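You operate a simulated robot arm through the tools that you are given. There is no shell and no other tool.

You run a simulated robot arm. Do the job below in one go: nothing can be reset, and whatever is moved stays where it is left.

TASK
Put things in order on the top of the dryer. At the end: the black hose stub stands where the silver food tin (marked "Peas") stood; the resin cassette from the top of the dryer stands where the wax dauber stood; the cloth roll from the top of the dryer is in the white bucket; the wax dauber stands where the black hose stub stood; the silver food tin from the top of the dryer is on the green tray; whatever was shut is shut again. Leave all else as you found it, and nothing knocked over. Set down upright: cloth roll, food tin.

Only the result counts: the job must be done as asked and must still hold three seconds after the hand-in. Knocking over, shifting, dropping, spilling or breaking anything else fails it. Flat cloth is picked up by pressing the open fingertips on it (5 to 10 N) and closing them slowly along it; thin cloth reads only 2 to 8 mm in the jaws.

THE ROBOT
A 5-joint arm with a two-finger parallel gripper, fixed in place. Base frame: the origin is at the foot of the arm, x ahead of it, y to its left, z up; the work surface is at about z = 0. Lengths are in mm, angles in rad, forces in N, time in s.
With the tool pointing down near the work surface it reaches from about 260 to 680 mm from the base axis. Its first joint turns from -1.152 to 1.152 rad. The tool tilts only in the upright plane through the base axis and itself; it spins freely about its own axis. Payload 2.9 kg.
Tool frame: the origin (TCP) lies between the finger pads and is the grasp point; the fingertips stand 30 mm ahead of it; z points along the fingers, y is the line along which they close. The gripper opens to 110 mm. The fingers are 20 mm wide and 10 mm thick; the gripper's body (48 by 112 mm) begins 55 mm behind the TCP.
Orientation is that of the tool frame in the base frame, as a unit quaternion [x, y, z, w]. With the fingers straight down and closing along the base's y, the tool's x points along the base's -x, its y along +y and its z along -z.

THE INTERFACE
- The arm moves only by the tool send_rows. Its argument "commands" is a list of rows, each an object of numbers (a shift or turn left out is 0, a gripper value left out holds the last): "dx", "dy", "dz": the shift along the tool's x, y, z in mm; "rx", "ry", "rz": the turn, a rotation vector about the tool's x, y, z in rad; "grip": the closure, from 0 (fully open) to 1 (shut). In form: [{"dx": .., "dy": .., "dz": .., "rx": .., "ry": .., "rz": .., "grip": ..}, ...]. A call has 1 to 20 rows; each row shifts and turns the commanded pose from where the row before left it, along the tool's axes as they then stand. Each row takes 0.2 s and may step no farther than 50 mm and 0.15 rad from the row before; otherwise, or with a gripper value out of range, the whole call is refused. Where a pose cannot be reached the arm comes as near as it can. A force on the tool above 40 N (or 10 N above the force at the start of the call, whichever is more), or a blocked arm, ends the call early, and 0.2 s more pass. The fingers move at their own pace (about 108 mm/s each) and stop on an object; they squeeze with about 36 N. The grip force told is the motor's: it shows also when the fingers shut on nothing. Time passes only in rows, and 0.2 s behind the last, so rows that do not move let the fingers close. The reply holds the time, the measured pose of the TCP, the force on the tool along the base axes, the opening and the grip force, in the units named above and with some noise, with the torque about the TCP (base axes, N m) and any sound that the robot's microphone picked up.
- Cameras (640 x 400 px; columns grow to the right, rows downward): "scene" is fixed at [47.6, -464.3, 601.8]; the picture's right is [0.72, -0.70, 0.00], its down [-0.47, -0.48, -0.74] and it looks along [0.52, 0.53, -0.67] (base axes); focal length 235 px, centre (320, 200). "wrist" rides on the gripper at [72, 17, -103] in the tool frame; the picture's right is [-0.23, 0.97, 0.00], its down [-0.76, -0.18, -0.62] and it looks along [-0.61, -0.14, 0.78] (tool axes); focal length 222 px, centre (320, 200). There is no depth. A picture from a camera that has moved, and an enlarged one, comes with that camera's place and axes in the base frame and with its lens. The place of the scene camera against the robot may be out by one fixed shift of up to 18 mm in any direction.
- get_image(camera): a new picture of that camera. The clock stands still meanwhile.
- zoom(camera, box): a new picture of the part [left, top, right, bottom] of that camera's present view, enlarged. The clock stands still meanwhile.
- job_done(): hands the job in; it is judged then, once.

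Places have to be worked out from the pictures, the camera data and where the tool is seen. Open the gripper and draw the arm clear of the work before you hand the job in, unless the task says otherwise.

The tools are called after "Emit:" by a JSON object that holds its "op" and its "data". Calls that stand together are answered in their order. send_rows: Moves the arm, as the interface text tells. Its arguments: {"type":"object","properties":{"commands":{"type":"array","items":{"type":"object","properties":{"dx":{"type":"number"},"dy":{"type":"number"},"dz":{"type":"number"},"rx":{"type":"number"},"ry":{"type":"number"},"rz":{"type":"number"},"grip":{"type":"number"}}}}},"required":["commands"]} The other tools are called the same way: get_image (camera) takes a picture; zoom (camera, box) takes an enlarged picture of a part of a camera's view; job_done () hands the job in.

At the start:

```text
clock: 0.0
position: [407.7, 125.5, 403.6]
orientation: [0.0, 1.0, 0.0, 0.001]
wrist_force: [-0.4, -0.4, -0.5]
ft_torque: [0.0, 0.0, 0.01]
width: 110.1
grasp_force: 0.0
```

scene: 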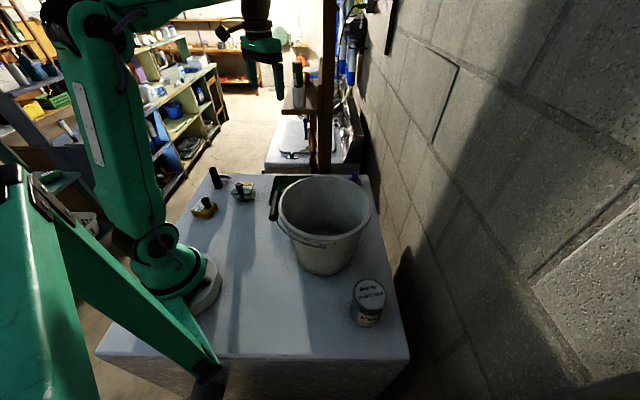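
wrist: 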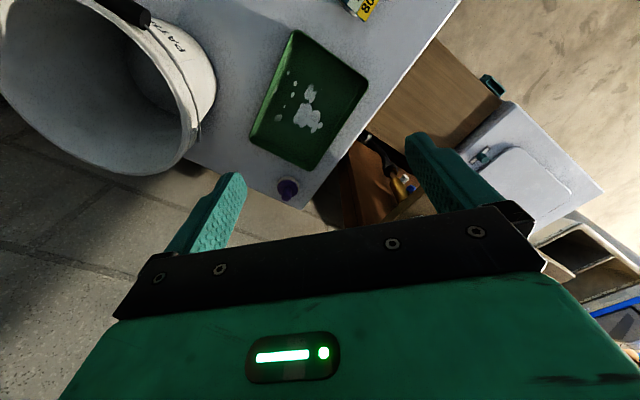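

I'll start with a closer look at the dryer top from the scene camera and the wrist camera before moving.

Emit:
{"op": "zoom", "data": {"camera": "scene", "box": [170, 150, 290, 225]}}

Emit:
{"op": "zoom", "data": {"camera": "scene", "box": [260, 160, 420, 340]}}

Emit:
{"op": "zoom", "data": {"camera": "wrist", "box": [0, 0, 480, 220]}}

```text
5.33 times, centred on (230, 188) of scene
camera zoom: at [47.6, -464.3, 601.8], right [0.72, -0.7, 0.0], down [-0.47, -0.48, -0.74], along [0.52, 0.53, -0.67], focal length 1255 px, centre (800, 267)
```

zoom: 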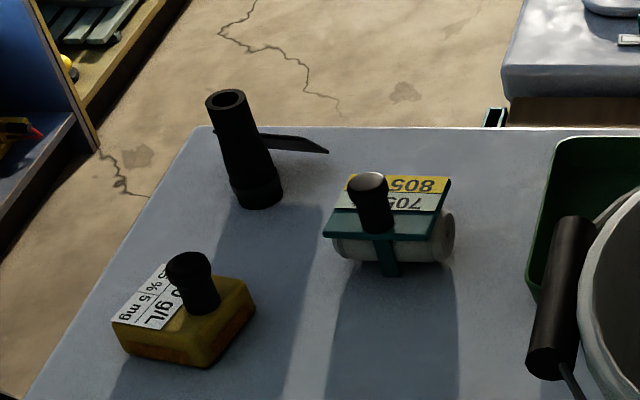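

```text
2.22 times, centred on (340, 250) of scene
camera zoom: at [47.6, -464.3, 601.8], right [0.72, -0.7, 0.0], down [-0.47, -0.48, -0.74], along [0.52, 0.53, -0.67], focal length 523 px, centre (276, 89)
```

zoom: 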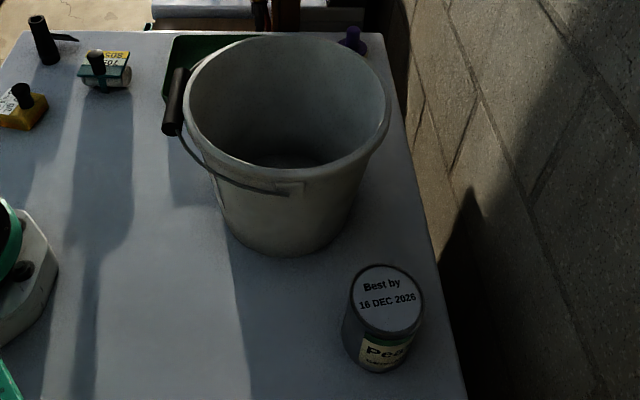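

```text
1.33 times, centred on (240, 110) of wrist
camera zoom: at [334.7, 143.2, 509.5], right [0.23, 0.97, 0.0], down [0.76, -0.18, 0.62], along [0.61, -0.14, -0.78], focal length 296 px, centre (427, 320)
```

zoom: 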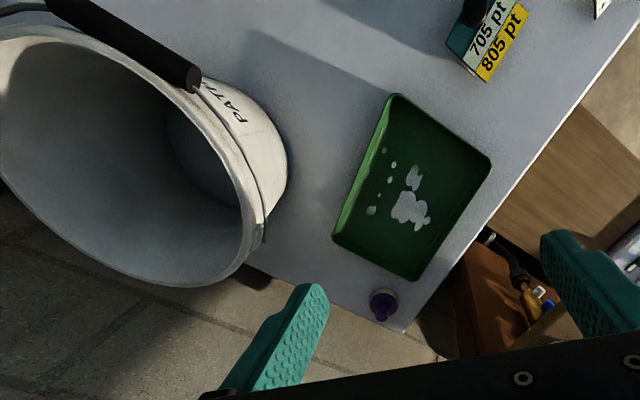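

The hose stub looks to be near (271,354), the teal/white labelled item near (313,233), the yellow block near (170,258), and the tin near (295,-370). I can't yet tell which item is the cassette, the dauber or the cloth roll, so I'll swing the wrist camera over the left group from a safe height.

Emit:
{"op": "send_rows", "data": {"commands": [{"dx": 36, "dy": 15, "dz": 8}, {"dx": 36, "dy": 15, "dz": 8}, {"dx": 36, "dy": 15, "dz": 8}, {"rz": -0.15}, {"rz": -0.15}, {"rz": -0.15}, {"rz": -0.15}, {"rz": -0.15}, {"rz": -0.15}, {"rz": -0.15}, {"rz": -0.15}, {"rz": -0.15}]}}

Emit:
{"op": "get_image", "data": {"camera": "wrist"}}

Emit:
{"op": "get_image", "data": {"camera": "scene"}}

```text
clock: 2.6
position: [300.0, 171.5, 379.8]
orientation: [-0.626, 0.78, -0.001, -0.001]
wrist_force: [0.4, 0.2, -0.8]
ft_torque: [0.02, 0.02, 0.01]
width: 110.0
grasp_force: 0.0
```

```text
taken
camera wrist: at [266.9, 104.1, 485.4], right [-0.9, 0.43, 0.0], down [0.34, 0.71, 0.62], along [0.27, 0.56, -0.78], focal length 222 px, centre (320, 200)
```

wrist: 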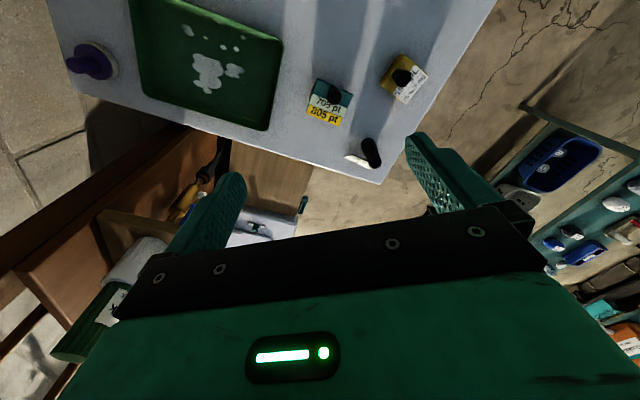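

```text
taken
```

scene: 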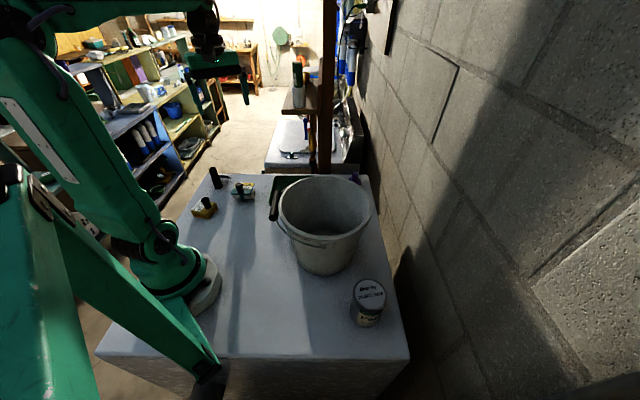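

The wrist camera now shows the left group from above. I'll enlarge it to tell the items apart.

Emit:
{"op": "zoom", "data": {"camera": "wrist", "box": [280, 40, 440, 180]}}

Emit:
{"op": "zoom", "data": {"camera": "wrist", "box": [50, 0, 300, 140]}}

Emit:
{"op": "zoom", "data": {"camera": "scene", "box": [180, 160, 270, 220]}}

Emit:
{"op": "zoom", "data": {"camera": "scene", "box": [260, 160, 390, 290]}}

```text
2.86 times, centred on (360, 110) of wrist
camera zoom: at [266.9, 104.1, 485.4], right [-0.9, 0.43, 0.0], down [0.34, 0.71, 0.62], along [0.27, 0.56, -0.78], focal length 635 px, centre (206, 457)
```

zoom: 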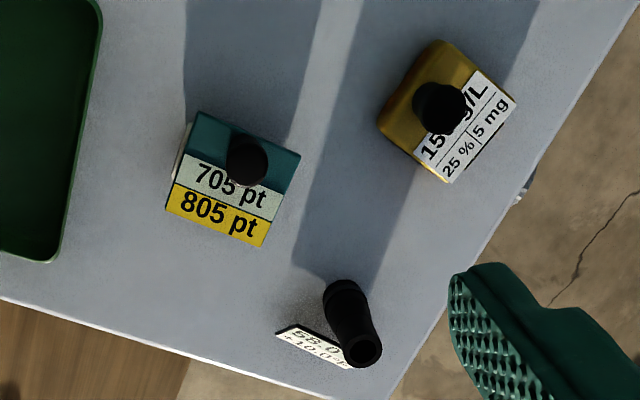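

```text
2.56 times, centred on (175, 70) of wrist
camera zoom: at [266.9, 104.1, 485.4], right [-0.9, 0.43, 0.0], down [0.34, 0.71, 0.62], along [0.27, 0.56, -0.78], focal length 569 px, centre (691, 533)
```

zoom: 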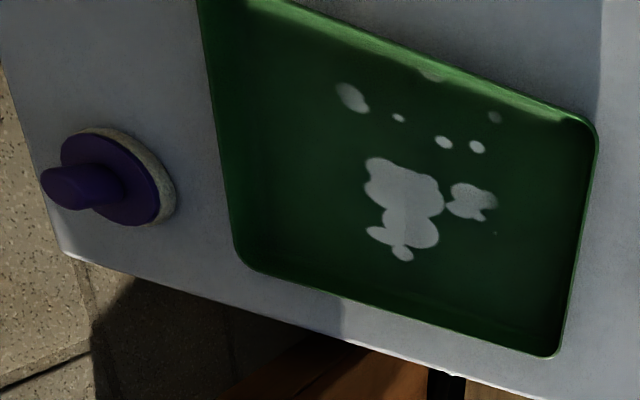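

```text
6.67 times, centred on (225, 190) of scene
camera zoom: at [47.6, -464.3, 601.8], right [0.72, -0.7, 0.0], down [-0.47, -0.48, -0.74], along [0.52, 0.53, -0.67], focal length 1569 px, centre (953, 267)
```

zoom: 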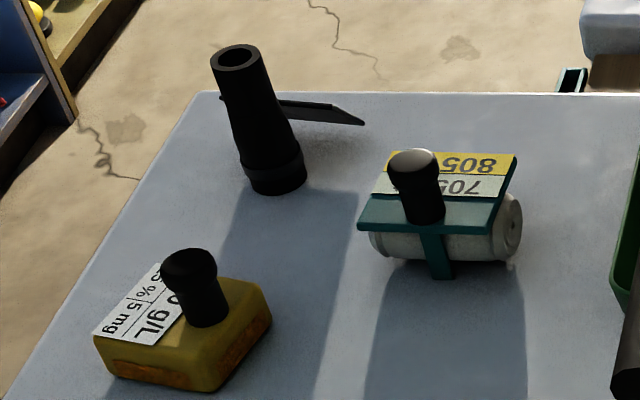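

```text
3.08 times, centred on (325, 225) of scene
camera zoom: at [47.6, -464.3, 601.8], right [0.72, -0.7, 0.0], down [-0.47, -0.48, -0.74], along [0.52, 0.53, -0.67], focal length 724 px, centre (305, 123)
```

zoom: 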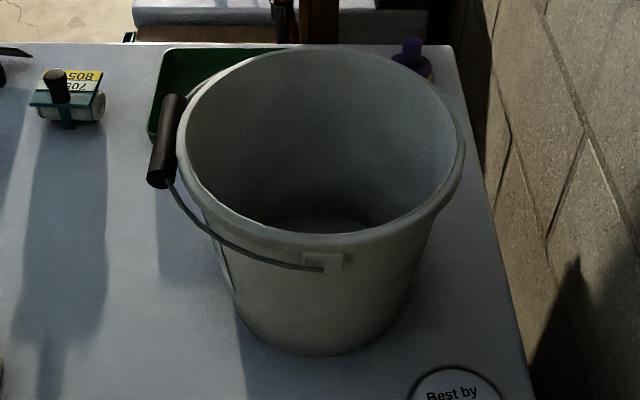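

The purple disc with a felt pad at about (660,-26) looks like a wax dauber. The yellow block and the white roll need a closer look to settle which is the cassette and which the cloth, so I'll go lower, staying clear of them.

Emit:
{"op": "send_rows", "data": {"commands": [{"dx": 12.2, "dy": -2.7, "dz": 42}, {"dx": 12.2, "dy": -2.7, "dz": 42}, {"dx": 12.2, "dy": -2.7, "dz": 42}, {"dx": 12.2, "dy": -2.7, "dz": 42}]}}

Emit:
{"op": "get_image", "data": {"camera": "wrist"}}

Emit:
{"op": "zoom", "data": {"camera": "wrist", "box": [220, 0, 520, 200]}}

```text
clock: 3.6
position: [299.5, 123.3, 212.0]
orientation: [-0.626, 0.78, 0.0, 0.0]
wrist_force: [0.8, -0.3, -0.5]
ft_torque: [0.0, -0.01, 0.0]
width: 110.0
grasp_force: 0.1
```

```text
taken
camera wrist: at [266.3, 55.4, 317.8], right [-0.9, 0.43, 0.0], down [0.34, 0.7, 0.62], along [0.27, 0.56, -0.78], focal length 222 px, centre (320, 200)
```

wrist: 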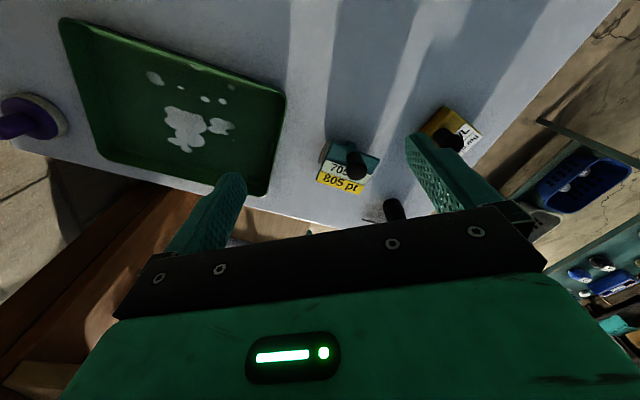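

```text
2.00 times, centred on (370, 100) of wrist
camera zoom: at [266.3, 55.4, 317.8], right [-0.9, 0.43, 0.0], down [0.34, 0.7, 0.62], along [0.27, 0.56, -0.78], focal length 444 px, centre (220, 400)
```

zoom: 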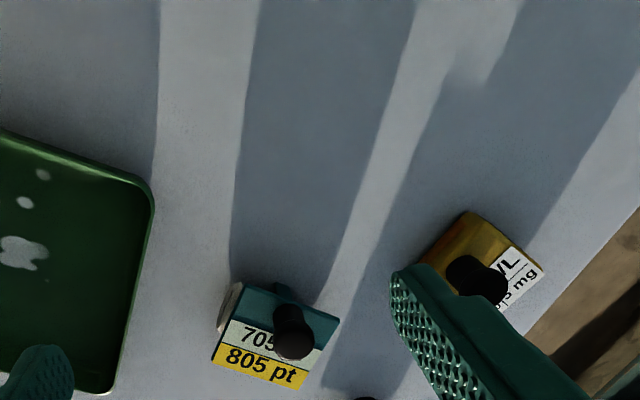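

The two labelled items are in view. I'll enlarge each one.

Emit:
{"op": "zoom", "data": {"camera": "wrist", "box": [305, 130, 385, 205]}}

Emit:
{"op": "zoom", "data": {"camera": "wrist", "box": [410, 95, 500, 165]}}

Emit:
{"op": "zoom", "data": {"camera": "wrist", "box": [0, 70, 100, 160]}}

Emit:
{"op": "zoom", "data": {"camera": "scene", "box": [190, 165, 265, 220]}}

```text
5.33 times, centred on (345, 168) of wrist
camera zoom: at [266.3, 55.4, 317.8], right [-0.9, 0.43, 0.0], down [0.34, 0.7, 0.62], along [0.27, 0.56, -0.78], focal length 1185 px, centre (187, 373)
```

zoom: 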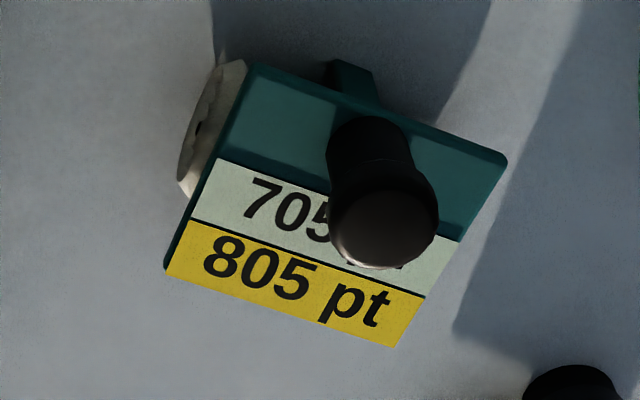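

```text
5.71 times, centred on (455, 130) of wrist
camera zoom: at [266.3, 55.4, 317.8], right [-0.9, 0.43, 0.0], down [0.34, 0.7, 0.62], along [0.27, 0.56, -0.78], focal length 1269 px, centre (-451, 600)
```

zoom: 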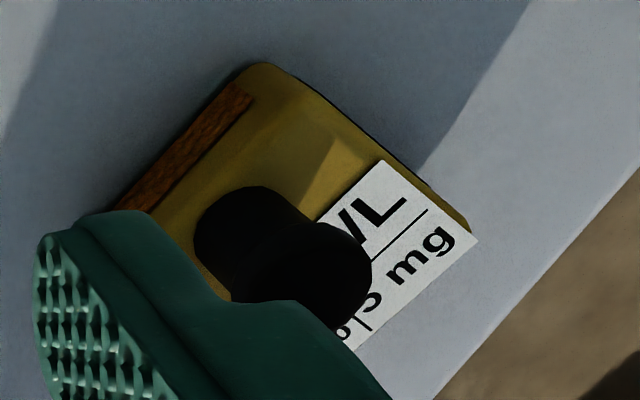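

```text
4.44 times, centred on (50, 115) of wrist
camera zoom: at [266.3, 55.4, 317.8], right [-0.9, 0.43, 0.0], down [0.34, 0.7, 0.62], along [0.27, 0.56, -0.78], focal length 987 px, centre (1520, 578)
```

zoom: 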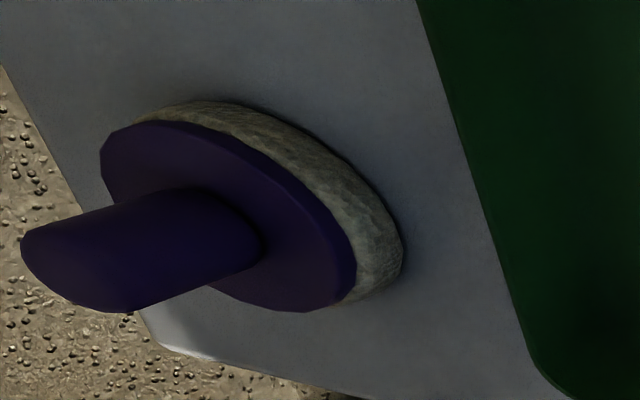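

```text
7.27 times, centred on (228, 192) of scene
camera zoom: at [47.6, -464.3, 601.8], right [0.72, -0.7, 0.0], down [-0.47, -0.48, -0.74], along [0.52, 0.53, -0.67], focal length 1712 px, centre (993, 254)
```

zoom: 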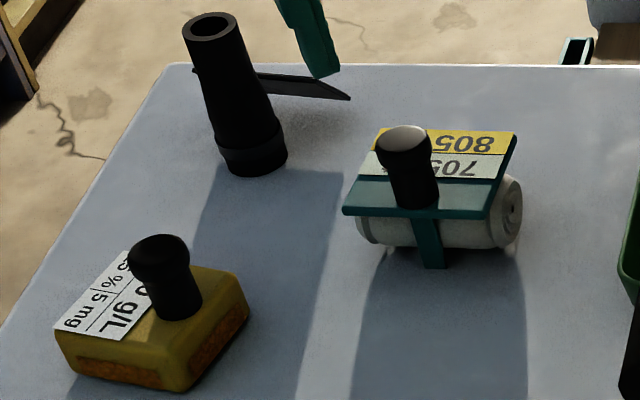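

The wrist view settles it: the yellow block with the resin windows is the cassette, the white roll with spiral ends under the teal strap is the cloth roll, and the purple felt disc is the dauber. Next I'll put the wrist camera directly above each item, where the line of sight is vertical at image row ~22, to measure positions without needing the heights. The left group comes first.

Emit:
{"op": "send_rows", "data": {"commands": [{"dx": -37, "dy": 2.5, "dz": -10}, {"dx": -37, "dy": 2.5, "dz": -10}, {"dx": -37, "dy": 2.5, "dz": -10}, {"dx": -37, "dy": 2.5, "dz": -10}]}}

Emit:
{"op": "get_image", "data": {"camera": "wrist"}}

Emit:
{"op": "zoom", "data": {"camera": "wrist", "box": [260, 0, 480, 140]}}

```text
clock: 4.6
position: [324.6, 266.2, 251.3]
orientation: [-0.625, 0.781, 0.0, -0.001]
wrist_force: [0.0, 0.0, 0.8]
ft_torque: [-0.01, 0.02, 0.01]
width: 109.8
grasp_force: 0.1
```

```text
taken
camera wrist: at [290.9, 199.5, 356.5], right [-0.9, 0.44, 0.0], down [0.34, 0.7, 0.62], along [0.27, 0.56, -0.78], focal length 222 px, centre (320, 200)
```

wrist: 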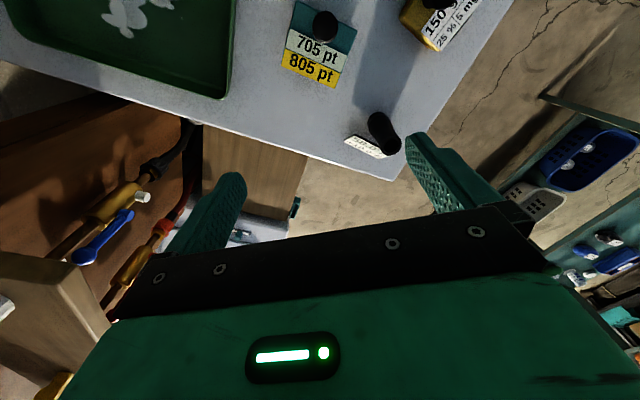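

```text
2.86 times, centred on (370, 70) of wrist
camera zoom: at [290.9, 199.5, 356.5], right [-0.9, 0.44, 0.0], down [0.34, 0.7, 0.62], along [0.27, 0.56, -0.78], focal length 635 px, centre (177, 571)
```

zoom: 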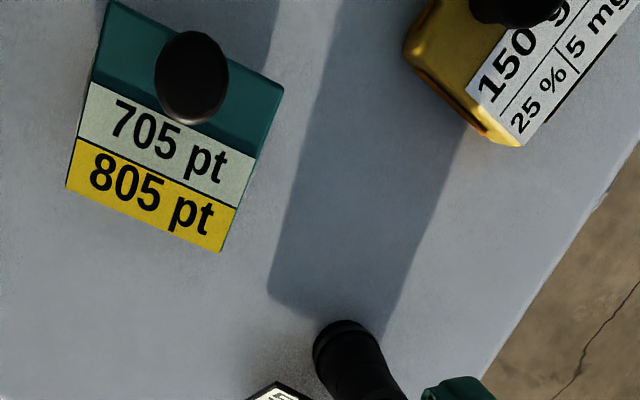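

The roll's knob is at about (288,205), with the head near z≈80. Next I'll move the camera over the cassette.

Emit:
{"op": "send_rows", "data": {"commands": [{"dx": -3.8, "dy": 37.8}, {"dx": -3.8, "dy": 37.8}, {"dx": -3.8, "dy": 37.8}]}}

Emit:
{"op": "zoom", "data": {"camera": "wrist", "box": [200, 0, 420, 140]}}

Emit:
{"op": "get_image", "data": {"camera": "wrist"}}

```text
clock: 5.4
position: [213.3, 304.8, 252.1]
orientation: [-0.625, 0.781, 0.0, 0.001]
wrist_force: [-0.4, 0.5, 0.4]
ft_torque: [0.02, 0.0, -0.02]
width: 109.9
grasp_force: 0.0
```

```text
2.86 times, centred on (310, 70) of wrist
camera zoom: at [181.3, 236.9, 357.5], right [-0.9, 0.44, 0.0], down [0.34, 0.7, 0.62], along [0.27, 0.56, -0.78], focal length 635 px, centre (349, 571)
```

zoom: 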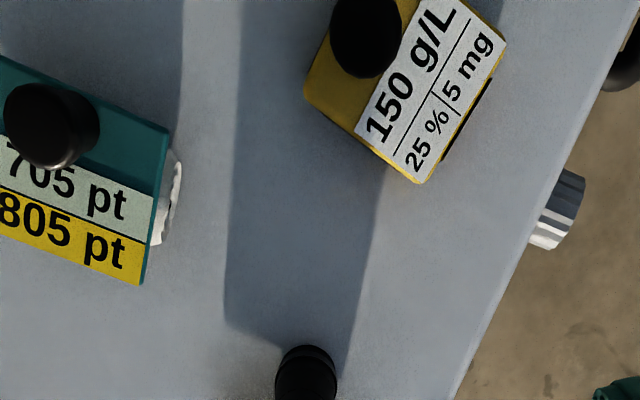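

```text
taken
camera wrist: at [181.3, 236.9, 357.5], right [-0.9, 0.44, 0.0], down [0.34, 0.7, 0.62], along [0.27, 0.56, -0.78], focal length 222 px, centre (320, 200)
```

wrist: 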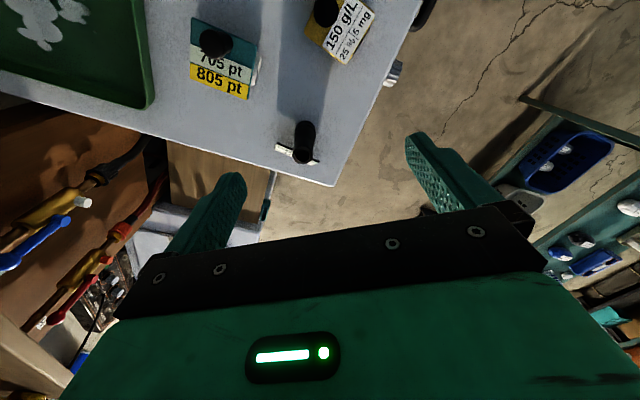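

The cassette knob is at about (173,233), but it seems off-centre on the block. I'll back off a little so I can see the whole block and hose and get both their centres.

Emit:
{"op": "send_rows", "data": {"commands": [{"dx": 25, "dy": 8}, {"dx": 25, "dy": 8}]}}

Emit:
{"op": "zoom", "data": {"camera": "wrist", "box": [220, 0, 400, 120]}}

Emit:
{"op": "zoom", "data": {"camera": "wrist", "box": [240, 120, 400, 220]}}

```text
clock: 6.0
position: [187.7, 259.1, 250.4]
orientation: [-0.624, 0.781, -0.001, 0.0]
wrist_force: [-0.6, -0.4, 0.3]
ft_torque: [0.0, 0.01, 0.04]
width: 109.8
grasp_force: 0.0
```

```text
3.33 times, centred on (310, 60) of wrist
camera zoom: at [154.9, 191.8, 355.4], right [-0.9, 0.44, 0.0], down [0.34, 0.7, 0.62], along [0.27, 0.56, -0.78], focal length 740 px, centre (353, 667)
```

zoom: 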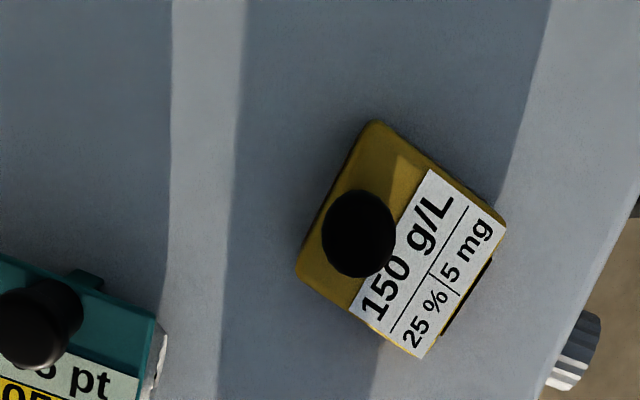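

```text
4.00 times, centred on (320, 170) of wrist
camera zoom: at [154.9, 191.8, 355.4], right [-0.9, 0.44, 0.0], down [0.34, 0.7, 0.62], along [0.27, 0.56, -0.78], focal length 888 px, centre (320, 320)
```

zoom: 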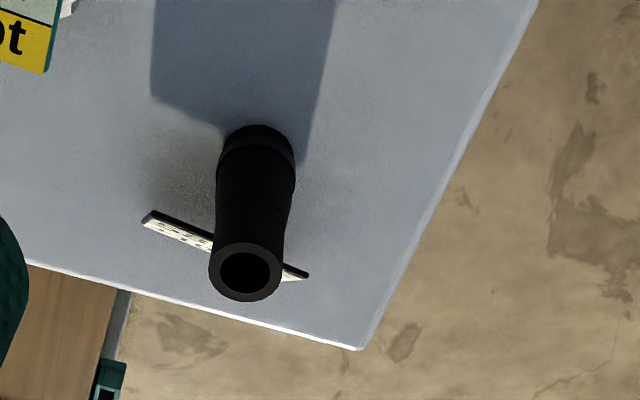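

The cassette body centre is at about (161,246), with its knob about 17 mm off-centre. Next I'll put the camera over the hose stub.

Emit:
{"op": "send_rows", "data": {"commands": [{"dx": -44.4, "dy": -18.1}, {"dx": -44.4, "dy": -18.1}, {"dx": -44.4, "dy": -18.1}, {"dx": -44.4, "dy": -18.1}]}}

Emit:
{"op": "zoom", "data": {"camera": "wrist", "box": [240, 0, 400, 100]}}

Emit:
{"op": "zoom", "data": {"camera": "scene", "box": [190, 150, 270, 210]}}

```text
clock: 7.0
position: [300.3, 416.4, 251.0]
orientation: [-0.625, 0.781, -0.001, 0.0]
wrist_force: [0.0, 0.1, 0.9]
ft_torque: [0.01, 0.0, 0.01]
width: 109.7
grasp_force: 0.0
```

```text
4.00 times, centred on (320, 50) of wrist
camera zoom: at [267.1, 349.8, 356.7], right [-0.9, 0.44, 0.0], down [0.34, 0.7, 0.62], along [0.27, 0.56, -0.78], focal length 888 px, centre (320, 800)
```

zoom: 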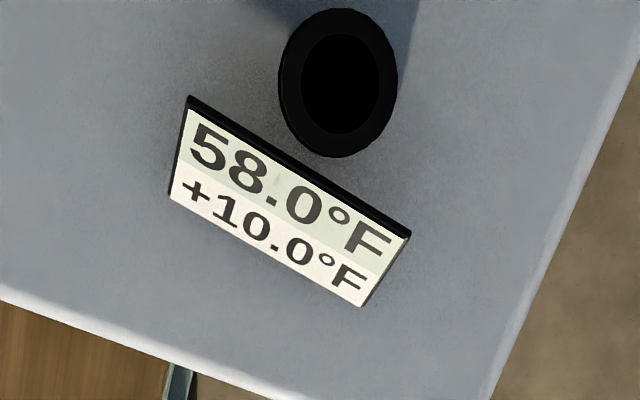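

```text
6.67 times, centred on (230, 180) of scene
camera zoom: at [47.5, -464.3, 601.8], right [0.72, -0.7, 0.0], down [-0.47, -0.48, -0.74], along [0.52, 0.53, -0.67], focal length 1569 px, centre (920, 333)
```

zoom: 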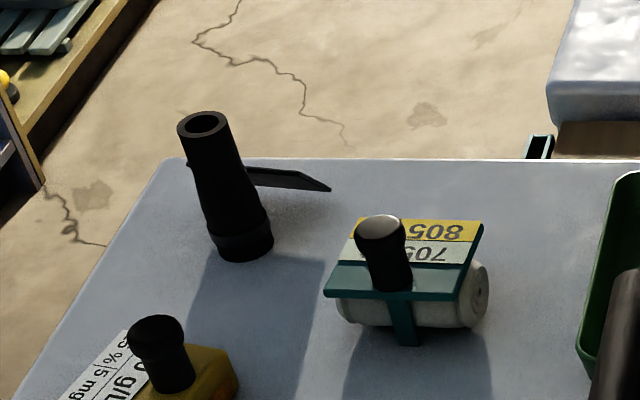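

The hose is at (263,351), 88 mm tall, with its label plate standing off on the outer side. Next I'll survey the dauber at the far corner, with the camera facing inward to stay within reach.

Emit:
{"op": "send_rows", "data": {"commands": [{"dx": 28.7, "dy": -34.86}, {"dx": 28.7, "dy": -34.86}, {"dx": 28.7, "dy": -34.86}, {"dx": 28.7, "dy": -34.86}, {"dx": 28.7, "dy": -34.86}, {"dx": 28.7, "dy": -34.86}, {"dx": 28.7, "dy": -34.86}, {"dx": 28.7, "dy": -34.86}, {"dx": 28.7, "dy": -34.86}, {"dx": 28.7, "dy": -34.86}, {"dx": 28.7, "dy": -34.86}, {"rz": -0.142}, {"rz": -0.142}, {"rz": -0.142}, {"rz": -0.142}, {"rz": -0.142}, {"rz": -0.142}, {"rz": -0.142}, {"rz": -0.142}, {"rz": -0.142}]}}

Emit:
{"op": "get_image", "data": {"camera": "wrist"}}

Emit:
{"op": "zoom", "data": {"camera": "wrist", "box": [220, 0, 420, 125]}}

```text
clock: 11.2
position: [603.1, 23.8, 253.3]
orientation: [0.968, -0.252, 0.0, 0.0]
wrist_force: [0.0, 0.5, 0.6]
ft_torque: [0.02, 0.0, 0.01]
width: 110.1
grasp_force: 0.0
```

```text
taken
camera wrist: at [656.7, -26.9, 357.7], right [-0.67, -0.74, 0.0], down [-0.58, 0.53, 0.62], along [-0.46, 0.42, -0.78], focal length 222 px, centre (320, 200)
```

wrist: 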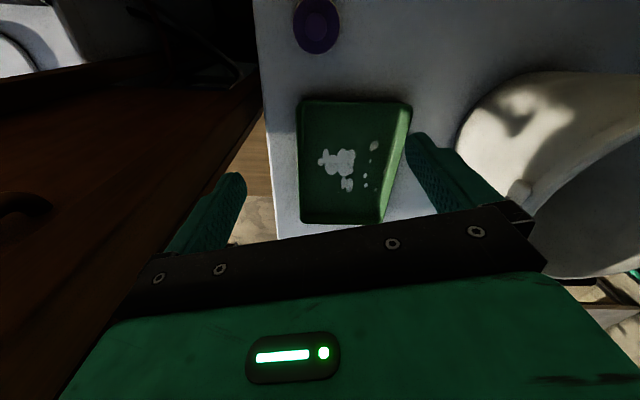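

```text
3.20 times, centred on (320, 62) of wrist
camera zoom: at [656.7, -26.9, 357.7], right [-0.67, -0.74, 0.0], down [-0.58, 0.53, 0.62], along [-0.46, 0.42, -0.78], focal length 711 px, centre (320, 640)
```

zoom: 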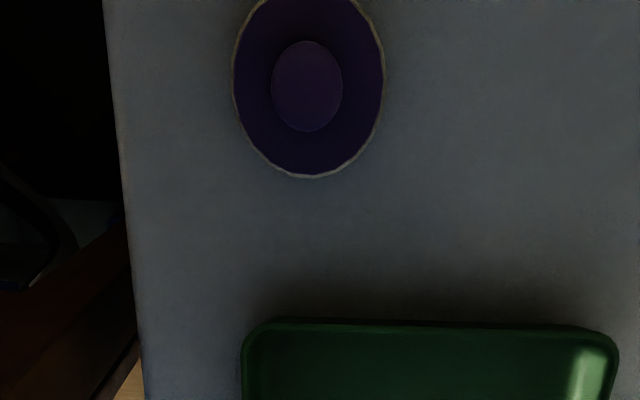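

The dauber is at (657,-21): disc about 58 mm wide, knob about 23 mm wide and up to z≈62. The tray centre is at about (465,82). Now I'll rise and look straight down on the bucket.

Emit:
{"op": "send_rows", "data": {"commands": [{"dz": -49}, {"dz": -49}, {"dz": -49}, {"dx": -26.6, "dy": 36.8}, {"dx": -26.6, "dy": 36.8}, {"dx": -26.6, "dy": 36.8}, {"dx": -26.6, "dy": 36.8}, {"dx": -26.6, "dy": 36.8}, {"dx": -26.6, "dy": 36.8}, {"dx": -26.6, "dy": 36.8}]}}

Emit:
{"op": "get_image", "data": {"camera": "wrist"}}

Emit:
{"op": "get_image", "data": {"camera": "scene"}}

```text
clock: 13.4
position: [290.9, -109.6, 374.9]
orientation: [0.967, -0.254, -0.001, -0.001]
wrist_force: [0.5, -0.1, -0.3]
ft_torque: [-0.01, -0.02, 0.0]
width: 110.2
grasp_force: 0.1
out of reach, approached as far as the arm can: row 2, 3
```

```text
taken
camera wrist: at [345.3, -159.2, 480.5], right [-0.68, -0.74, 0.0], down [-0.58, 0.53, 0.62], along [-0.46, 0.42, -0.78], focal length 222 px, centre (320, 200)
```

wrist: 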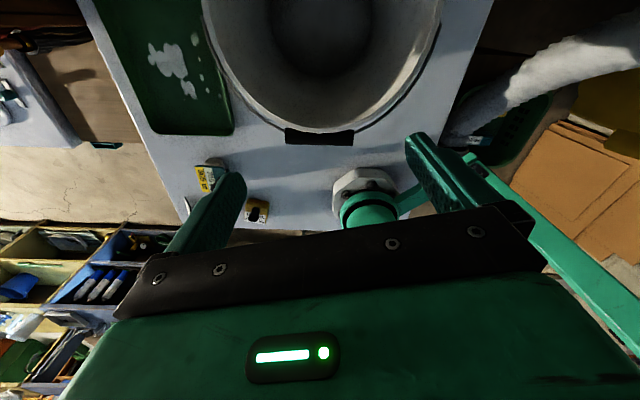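

```text
taken
```

scene: 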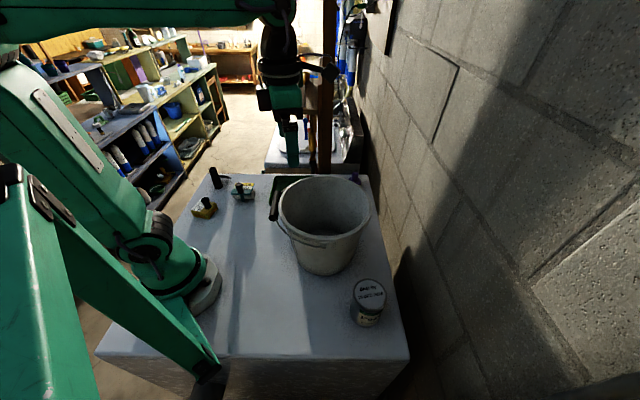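

The bucket fills the top of this view. I'll shift the camera back so the whole rim and floor are visible.

Emit:
{"op": "send_rows", "data": {"commands": [{"dx": 30, "dy": 8, "dz": -15}, {"dx": 30, "dy": 8, "dz": -15}, {"dx": 30, "dy": 8, "dz": -15}]}}

Emit:
{"op": "get_image", "data": {"camera": "wrist"}}

Emit:
{"op": "zoom", "data": {"camera": "wrist", "box": [160, 0, 480, 200]}}

```text
clock: 14.2
position: [367.8, -151.5, 420.1]
orientation: [0.966, -0.257, 0.0, 0.0]
wrist_force: [-0.1, 0.4, -0.5]
ft_torque: [0.04, -0.01, 0.02]
width: 110.1
grasp_force: 0.1
out of reach, approached as far as the arm can: row 2, 3
```

```text
taken
camera wrist: at [421.2, -201.0, 524.6], right [-0.68, -0.73, 0.0], down [-0.57, 0.53, 0.62], along [-0.46, 0.42, -0.78], focal length 222 px, centre (320, 200)
```

wrist: 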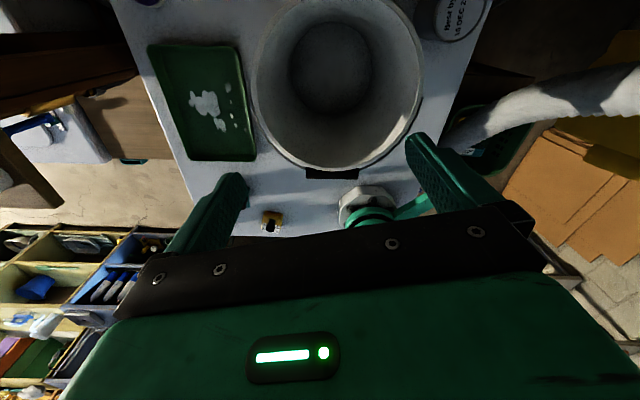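

```text
2.00 times, centred on (320, 100) of wrist
camera zoom: at [421.2, -201.0, 524.6], right [-0.68, -0.73, 0.0], down [-0.57, 0.53, 0.62], along [-0.46, 0.42, -0.78], focal length 444 px, centre (320, 400)
```

zoom: 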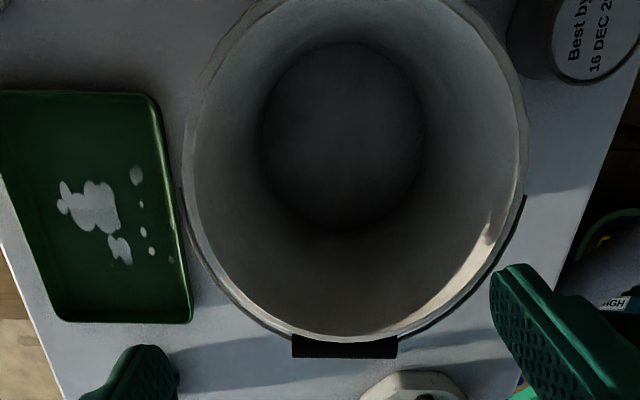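

The bucket centre is at about (352,-167), with a rim radius of about 112 and the rim at z≈213. Now I'll survey the tin from above.

Emit:
{"op": "send_rows", "data": {"commands": [{"dx": -7.9, "dy": 42.1, "dz": 10}, {"dx": -7.9, "dy": 42.1, "dz": 10}, {"dx": -7.9, "dy": 42.1, "dz": 10}, {"dx": -7.9, "dy": 42.1, "dz": 10}, {"dx": -7.9, "dy": 42.1, "dz": 10}, {"dz": 50}, {"dz": 50}]}}

Emit:
{"op": "get_image", "data": {"camera": "wrist"}}

Emit:
{"op": "get_image", "data": {"camera": "scene"}}

```text
clock: 15.8
position: [321.1, -128.7, 274.1]
orientation: [0.967, -0.254, 0.0, 0.0]
wrist_force: [0.0, -1.0, 0.0]
ft_torque: [-0.01, -0.02, 0.0]
width: 110.2
grasp_force: 0.0
out of reach, approached as far as the arm can: row 1, 2, 3, 4, 5
```

```text
taken
camera wrist: at [375.2, -180.1, 379.0], right [-0.68, -0.74, 0.0], down [-0.58, 0.53, 0.62], along [-0.46, 0.42, -0.78], focal length 222 px, centre (320, 200)
```

wrist: 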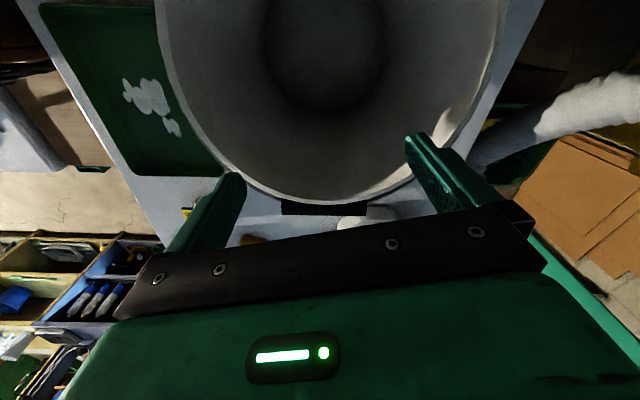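

```text
taken
```

scene: 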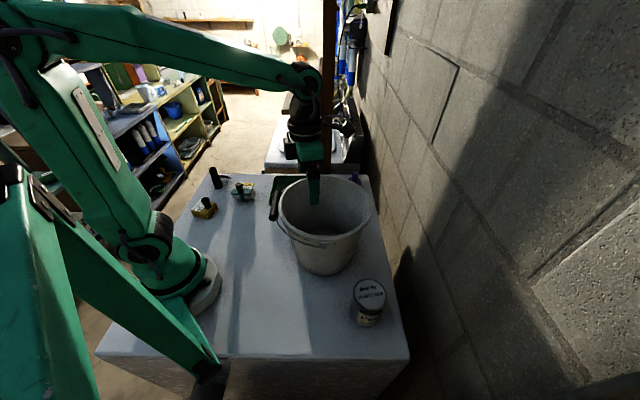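

That move stopped because the tool's spin relative to the base joint hit a limit of about 3.0 rad. I'll spin it back, then go over to the tin at a safe height above the bucket rim.

Emit:
{"op": "send_rows", "data": {"commands": [{"dz": -30, "rz": 0.138}, {"dz": -26, "rz": 0.138}, {"rz": 0.138}, {"rz": 0.138}, {"rz": 0.138}, {"rz": 0.138}, {"dx": 37.3, "dy": 18.5}, {"dx": 37.3, "dy": 18.5}, {"dx": 37.3, "dy": 18.5}, {"dx": 37.3, "dy": 18.5}]}}

Emit:
{"op": "get_image", "data": {"camera": "wrist"}}

Emit:
{"op": "zoom", "data": {"camera": "wrist", "box": [220, 0, 420, 125]}}

```text
clock: 18.0
position: [281.3, -293.7, 329.5]
orientation: [0.784, -0.621, -0.001, 0.0]
wrist_force: [0.3, 0.1, 0.4]
ft_torque: [0.01, -0.01, 0.0]
width: 110.0
grasp_force: 0.0
```

```text
taken
camera wrist: at [281.3, -367.9, 435.2], right [-1.0, 0.0, 0.0], down [0.0, 0.78, 0.62], along [0.0, 0.62, -0.78], focal length 222 px, centre (320, 200)
```

wrist: 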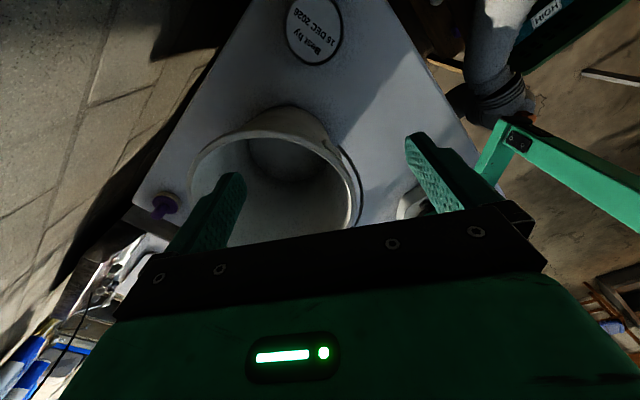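

```text
3.20 times, centred on (320, 62) of wrist
camera zoom: at [281.3, -367.9, 435.2], right [-1.0, 0.0, 0.0], down [0.0, 0.78, 0.62], along [0.0, 0.62, -0.78], focal length 711 px, centre (320, 640)
```

zoom: 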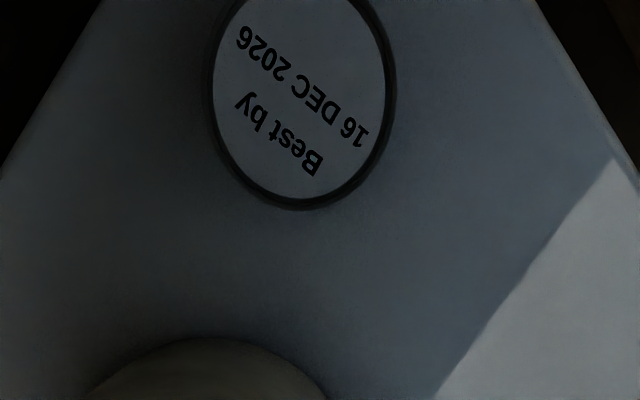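

The tin is at about (289,-362), around 75 mm in diameter. I'll move over it and come part-way down to check alignment before straddling it.

Emit:
{"op": "send_rows", "data": {"commands": [{"dx": 34.2, "dy": 4}, {"dx": 34.2, "dy": 4}, {"dz": 50}, {"dz": 50}, {"dz": 40}]}}

Emit:
{"op": "get_image", "data": {"camera": "wrist"}}

Emit:
{"op": "get_image", "data": {"camera": "scene"}}

```text
clock: 19.2
position: [289.1, -361.4, 187.7]
orientation: [0.784, -0.621, 0.0, 0.0]
wrist_force: [0.1, 0.6, 0.4]
ft_torque: [-0.01, 0.0, -0.03]
width: 110.0
grasp_force: 0.1
```

```text
taken
camera wrist: at [287.7, -435.8, 294.0], right [-1.0, 0.0, 0.0], down [0.0, 0.78, 0.62], along [0.0, 0.62, -0.78], focal length 222 px, centre (320, 200)
```

wrist: 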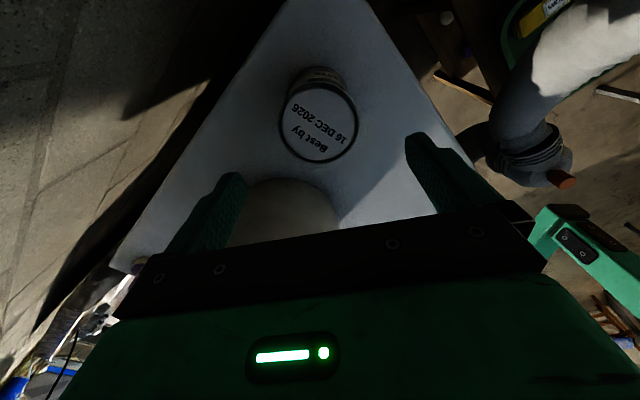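

```text
taken
```

scene: 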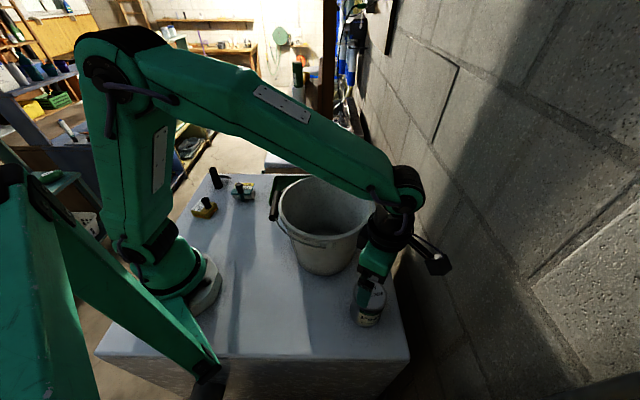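

The tin is centred under the tool, with its lid at z≈85. I'll go straight down to TCP z≈50 and check the readings before gripping.

Emit:
{"op": "send_rows", "data": {"commands": [{"dz": 40}, {"dz": 40}, {"dz": 35}, {"dz": 20}]}}

Emit:
{"op": "get_image", "data": {"camera": "wrist"}}

```text
clock: 20.2
position: [290.2, -362.5, 53.4]
orientation: [0.783, -0.622, 0.0, 0.001]
wrist_force: [-0.2, -0.4, -0.1]
ft_torque: [0.01, 0.01, 0.0]
width: 110.2
grasp_force: 0.1
```

```text
taken
camera wrist: at [290.0, -437.2, 158.9], right [-1.0, 0.0, 0.0], down [0.0, 0.78, 0.62], along [0.0, 0.62, -0.78], focal length 222 px, centre (320, 200)
```

wrist: 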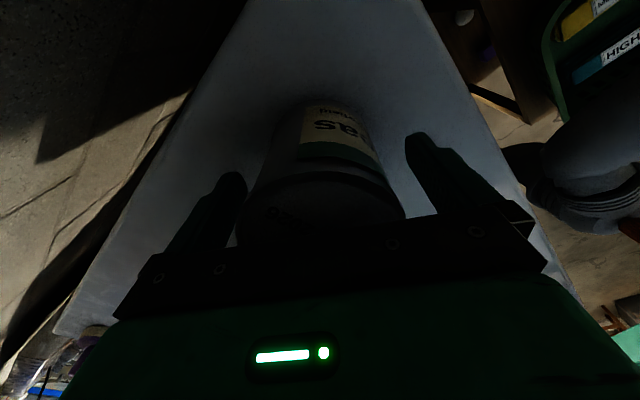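

The tin is between the fingers with no contact. I'll close on it.

Emit:
{"op": "send_rows", "data": {"commands": [{"grip": 0.2}, {"grip": 0.3}, {"grip": 0.5}, {"grip": 1}, {"grip": 1}]}}

```text
clock: 21.4
position: [290.2, -362.6, 54.0]
orientation: [0.783, -0.622, 0.0, 0.0]
wrist_force: [-0.7, -0.3, 0.4]
ft_torque: [-0.05, -0.04, -0.04]
width: 74.4
grasp_force: 35.9
```

The tin is held at 74.4 mm. I'll lift it straight up, well above the bucket rim.

Emit:
{"op": "send_rows", "data": {"commands": [{"dz": -20}, {"dz": -40}, {"dz": -46}, {"dz": -46}, {"dz": -46}, {"dz": -46}, {"dz": -36}]}}

```text
clock: 23.0
position: [289.7, -361.8, 336.6]
orientation: [0.783, -0.622, -0.001, -0.001]
wrist_force: [-0.2, 0.2, -4.2]
ft_torque: [0.01, 0.0, 0.0]
width: 74.6
grasp_force: 35.7
```

The tin weighs about 4 N and the grip is firm. I'll carry it above rim height to over the tray.

Emit:
{"op": "send_rows", "data": {"commands": [{"dx": -39.3, "dy": -27.1}, {"dx": -39.3, "dy": -27.1}, {"dx": -39.3, "dy": -27.1}, {"dx": -39.3, "dy": -27.1}, {"dx": -39.3, "dy": -27.1}, {"dx": -39.3, "dy": -27.1}, {"dx": -39.3, "dy": -27.1}, {"dx": -39.3, "dy": -27.1}, {"dx": -39.3, "dy": -27.1}, {"dx": -39.3, "dy": -27.1}]}}

Emit:
{"op": "get_image", "data": {"camera": "wrist"}}

Emit:
{"op": "get_image", "data": {"camera": "scene"}}

```text
clock: 25.2
position: [466.1, 82.0, 332.9]
orientation: [0.784, -0.621, 0.0, 0.001]
wrist_force: [0.0, 0.5, -3.4]
ft_torque: [0.01, 0.0, 0.01]
width: 74.4
grasp_force: 36.0
```

```text
taken
camera wrist: at [466.0, 7.3, 438.6], right [-1.0, 0.0, 0.0], down [0.0, 0.78, 0.62], along [0.0, 0.62, -0.78], focal length 222 px, centre (320, 200)
```

wrist: 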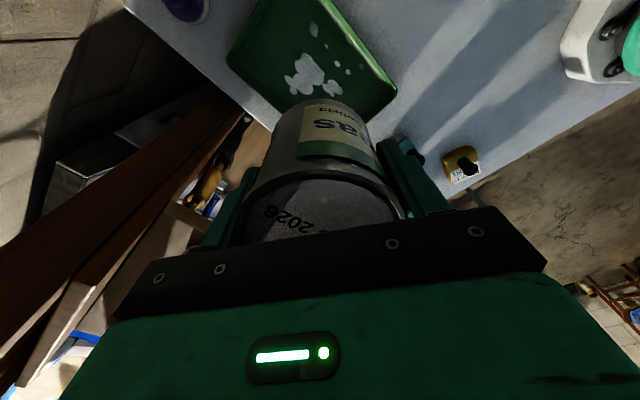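

```text
taken
```

scene: 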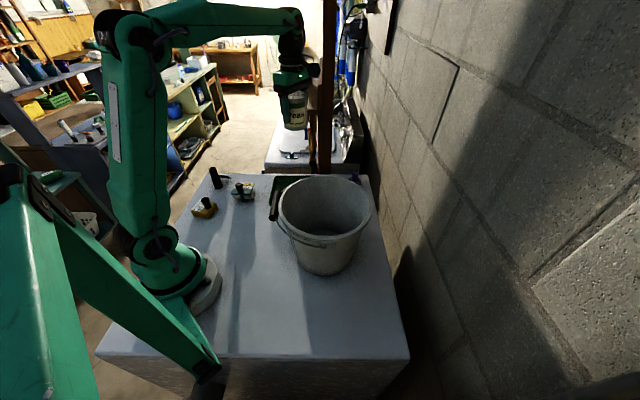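

The tray corners confirm its centre at about (465,81), directly under the tin. I'll lower the tin to just above the tray floor.

Emit:
{"op": "send_rows", "data": {"commands": [{"dz": 45}, {"dz": 45}, {"dz": 45}, {"dz": 45}, {"dz": 45}, {"dz": 25}, {"dz": 8}]}}

Emit:
{"op": "get_image", "data": {"camera": "wrist"}}

Emit:
{"op": "get_image", "data": {"camera": "scene"}}

```text
clock: 26.8
position: [464.9, 84.4, 75.3]
orientation: [0.783, -0.622, 0.0, 0.0]
wrist_force: [0.9, 0.4, -4.3]
ft_torque: [-0.02, -0.02, 0.04]
width: 74.4
grasp_force: 36.2
```

```text
taken
camera wrist: at [463.8, 9.7, 181.1], right [-1.0, 0.0, 0.0], down [0.0, 0.78, 0.62], along [0.0, 0.62, -0.78], focal length 222 px, centre (320, 200)
```

wrist: 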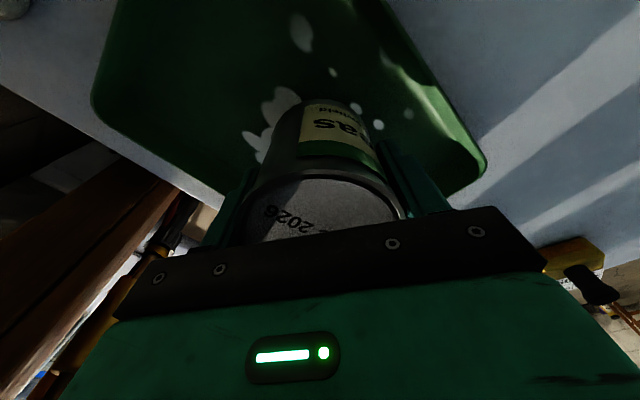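

```text
taken
```

scene: 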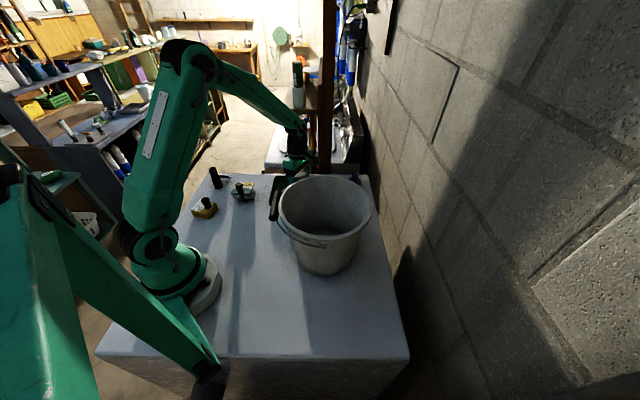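

The tin is inside the tray walls with its bottom about 20 mm above z=0. I'll lower it in small steps and watch for contact.

Emit:
{"op": "send_rows", "data": {"commands": [{"dz": 4}, {"dz": 4}, {"dz": 3}]}}

Emit:
{"op": "send_rows", "data": {"commands": [{"dz": 2}, {"dz": 1}]}}

Emit:
{"op": "send_rows", "data": {"commands": [{"dz": 1}, {"dz": 1}]}}

```text
clock: 27.6
position: [465.5, 83.6, 65.2]
orientation: [0.784, -0.621, 0.0, 0.0]
wrist_force: [0.1, 0.2, -3.0]
ft_torque: [-0.05, 0.05, 0.0]
width: 74.5
grasp_force: 35.8
```

```text
clock: 28.2
position: [464.8, 83.6, 61.6]
orientation: [0.783, -0.622, 0.0, 0.0]
wrist_force: [-0.2, -0.6, -3.9]
ft_torque: [-0.03, -0.03, -0.01]
width: 74.6
grasp_force: 36.2
```

```text
clock: 28.8
position: [464.9, 82.2, 60.3]
orientation: [0.783, -0.622, 0.0, -0.001]
wrist_force: [-0.3, 0.0, -4.5]
ft_torque: [-0.02, 0.0, -0.03]
width: 74.6
grasp_force: 36.4
```

No contact yet at z=60.3. I'll go on in 1 mm steps.

Emit:
{"op": "send_rows", "data": {"commands": [{"dz": 1}, {"dz": 1}]}}

Emit:
{"op": "send_rows", "data": {"commands": [{"dz": 1}]}}

Emit:
{"op": "send_rows", "data": {"commands": [{"dz": 1}]}}

```text
clock: 29.4
position: [464.8, 83.0, 59.4]
orientation: [0.783, -0.622, 0.0, 0.0]
wrist_force: [0.4, 0.8, -4.9]
ft_torque: [-0.03, 0.03, -0.02]
width: 74.3
grasp_force: 36.4
```

```text
clock: 29.8
position: [464.5, 83.3, 58.2]
orientation: [0.783, -0.622, 0.0, 0.0]
wrist_force: [-2.7, -1.6, 3.1]
ft_torque: [-0.09, 0.2, 0.0]
width: 74.3
grasp_force: 36.0
```

```text
clock: 30.2
position: [464.7, 82.8, 58.4]
orientation: [0.783, -0.622, 0.001, -0.001]
wrist_force: [-4.9, -0.7, 16.8]
ft_torque: [-0.01, 0.66, 0.01]
width: 74.3
grasp_force: 36.2
```

The tin has contacted the tray floor. I'll relax the push by 1 mm, open gently, and rise straight up.

Emit:
{"op": "send_rows", "data": {"commands": [{"dz": -1}, {"grip": 0.2}, {"grip": 0.1}, {"grip": 0.05}, {}]}}

Emit:
{"op": "send_rows", "data": {"commands": [{"dz": -20}, {"dz": -40}, {"dz": -50}, {"dz": -50}, {"dz": -50, "grip": 0}]}}

Emit:
{"op": "get_image", "data": {"camera": "wrist"}}

```text
clock: 31.4
position: [464.7, 82.4, 59.0]
orientation: [0.783, -0.622, 0.001, 0.0]
wrist_force: [0.0, -0.5, 0.0]
ft_torque: [-0.01, -0.02, -0.02]
width: 104.6
grasp_force: 0.2
```

```text
clock: 32.6
position: [460.3, 82.3, 270.0]
orientation: [0.783, -0.621, 0.0, 0.001]
wrist_force: [0.1, -0.4, -0.2]
ft_torque: [0.01, 0.0, 0.0]
width: 110.1
grasp_force: 0.2
```

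```text
taken
camera wrist: at [460.2, 6.6, 375.6], right [-1.0, 0.0, 0.0], down [0.0, 0.78, 0.62], along [0.0, 0.62, -0.78], focal length 222 px, centre (320, 200)
```

wrist: 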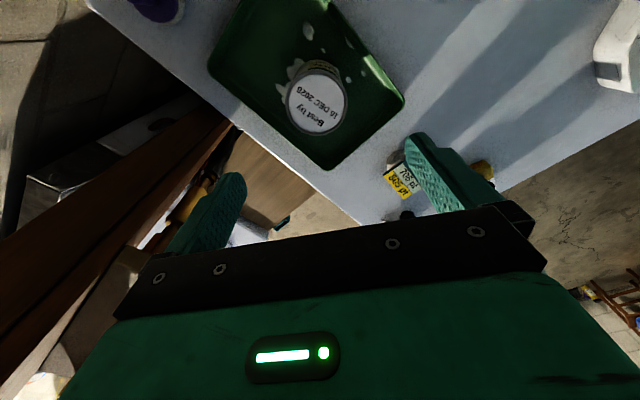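

The tin stands upright on the tray. Next is the hose. I'll rotate so the fingers close parallel to its label plate, then move over (263,351).

Emit:
{"op": "send_rows", "data": {"commands": [{"rz": 0.1444}, {"rz": 0.1444}, {"rz": 0.1444}, {"rz": 0.1444}, {"rz": 0.1444}, {"rz": 0.1444}, {"rz": 0.1444}, {"rz": 0.1444}, {"dx": -0.56, "dy": 47.6}, {"dx": -0.56, "dy": 47.6}, {"dx": -0.56, "dy": 47.6}, {"dx": -0.56, "dy": 47.6}, {"dx": -0.56, "dy": 47.6}, {"dx": -0.56, "dy": 47.6}, {"dx": -0.56, "dy": 47.6}, {"dz": 40}, {"dz": 40}]}}

Emit:
{"op": "get_image", "data": {"camera": "wrist"}}

Emit:
{"op": "get_image", "data": {"camera": "scene"}}

```text
clock: 36.2
position: [267.0, 350.1, 189.4]
orientation: [-0.317, 0.948, 0.0, 0.0]
wrist_force: [-0.1, 0.0, 0.4]
ft_torque: [0.03, 0.0, -0.02]
width: 110.1
grasp_force: 0.2
```

```text
taken
camera wrist: at [198.1, 319.9, 294.2], right [-0.4, 0.91, 0.0], down [0.72, 0.32, 0.62], along [0.57, 0.25, -0.78], focal length 222 px, centre (320, 200)
```

wrist: 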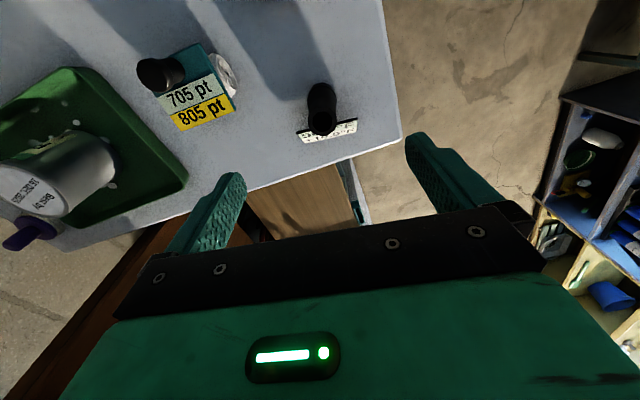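

```text
taken
```

scene: 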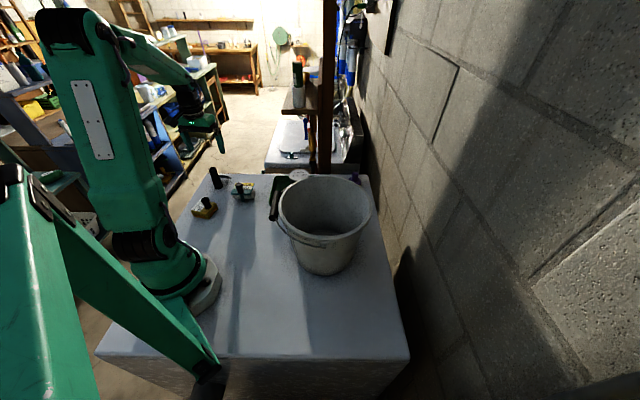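

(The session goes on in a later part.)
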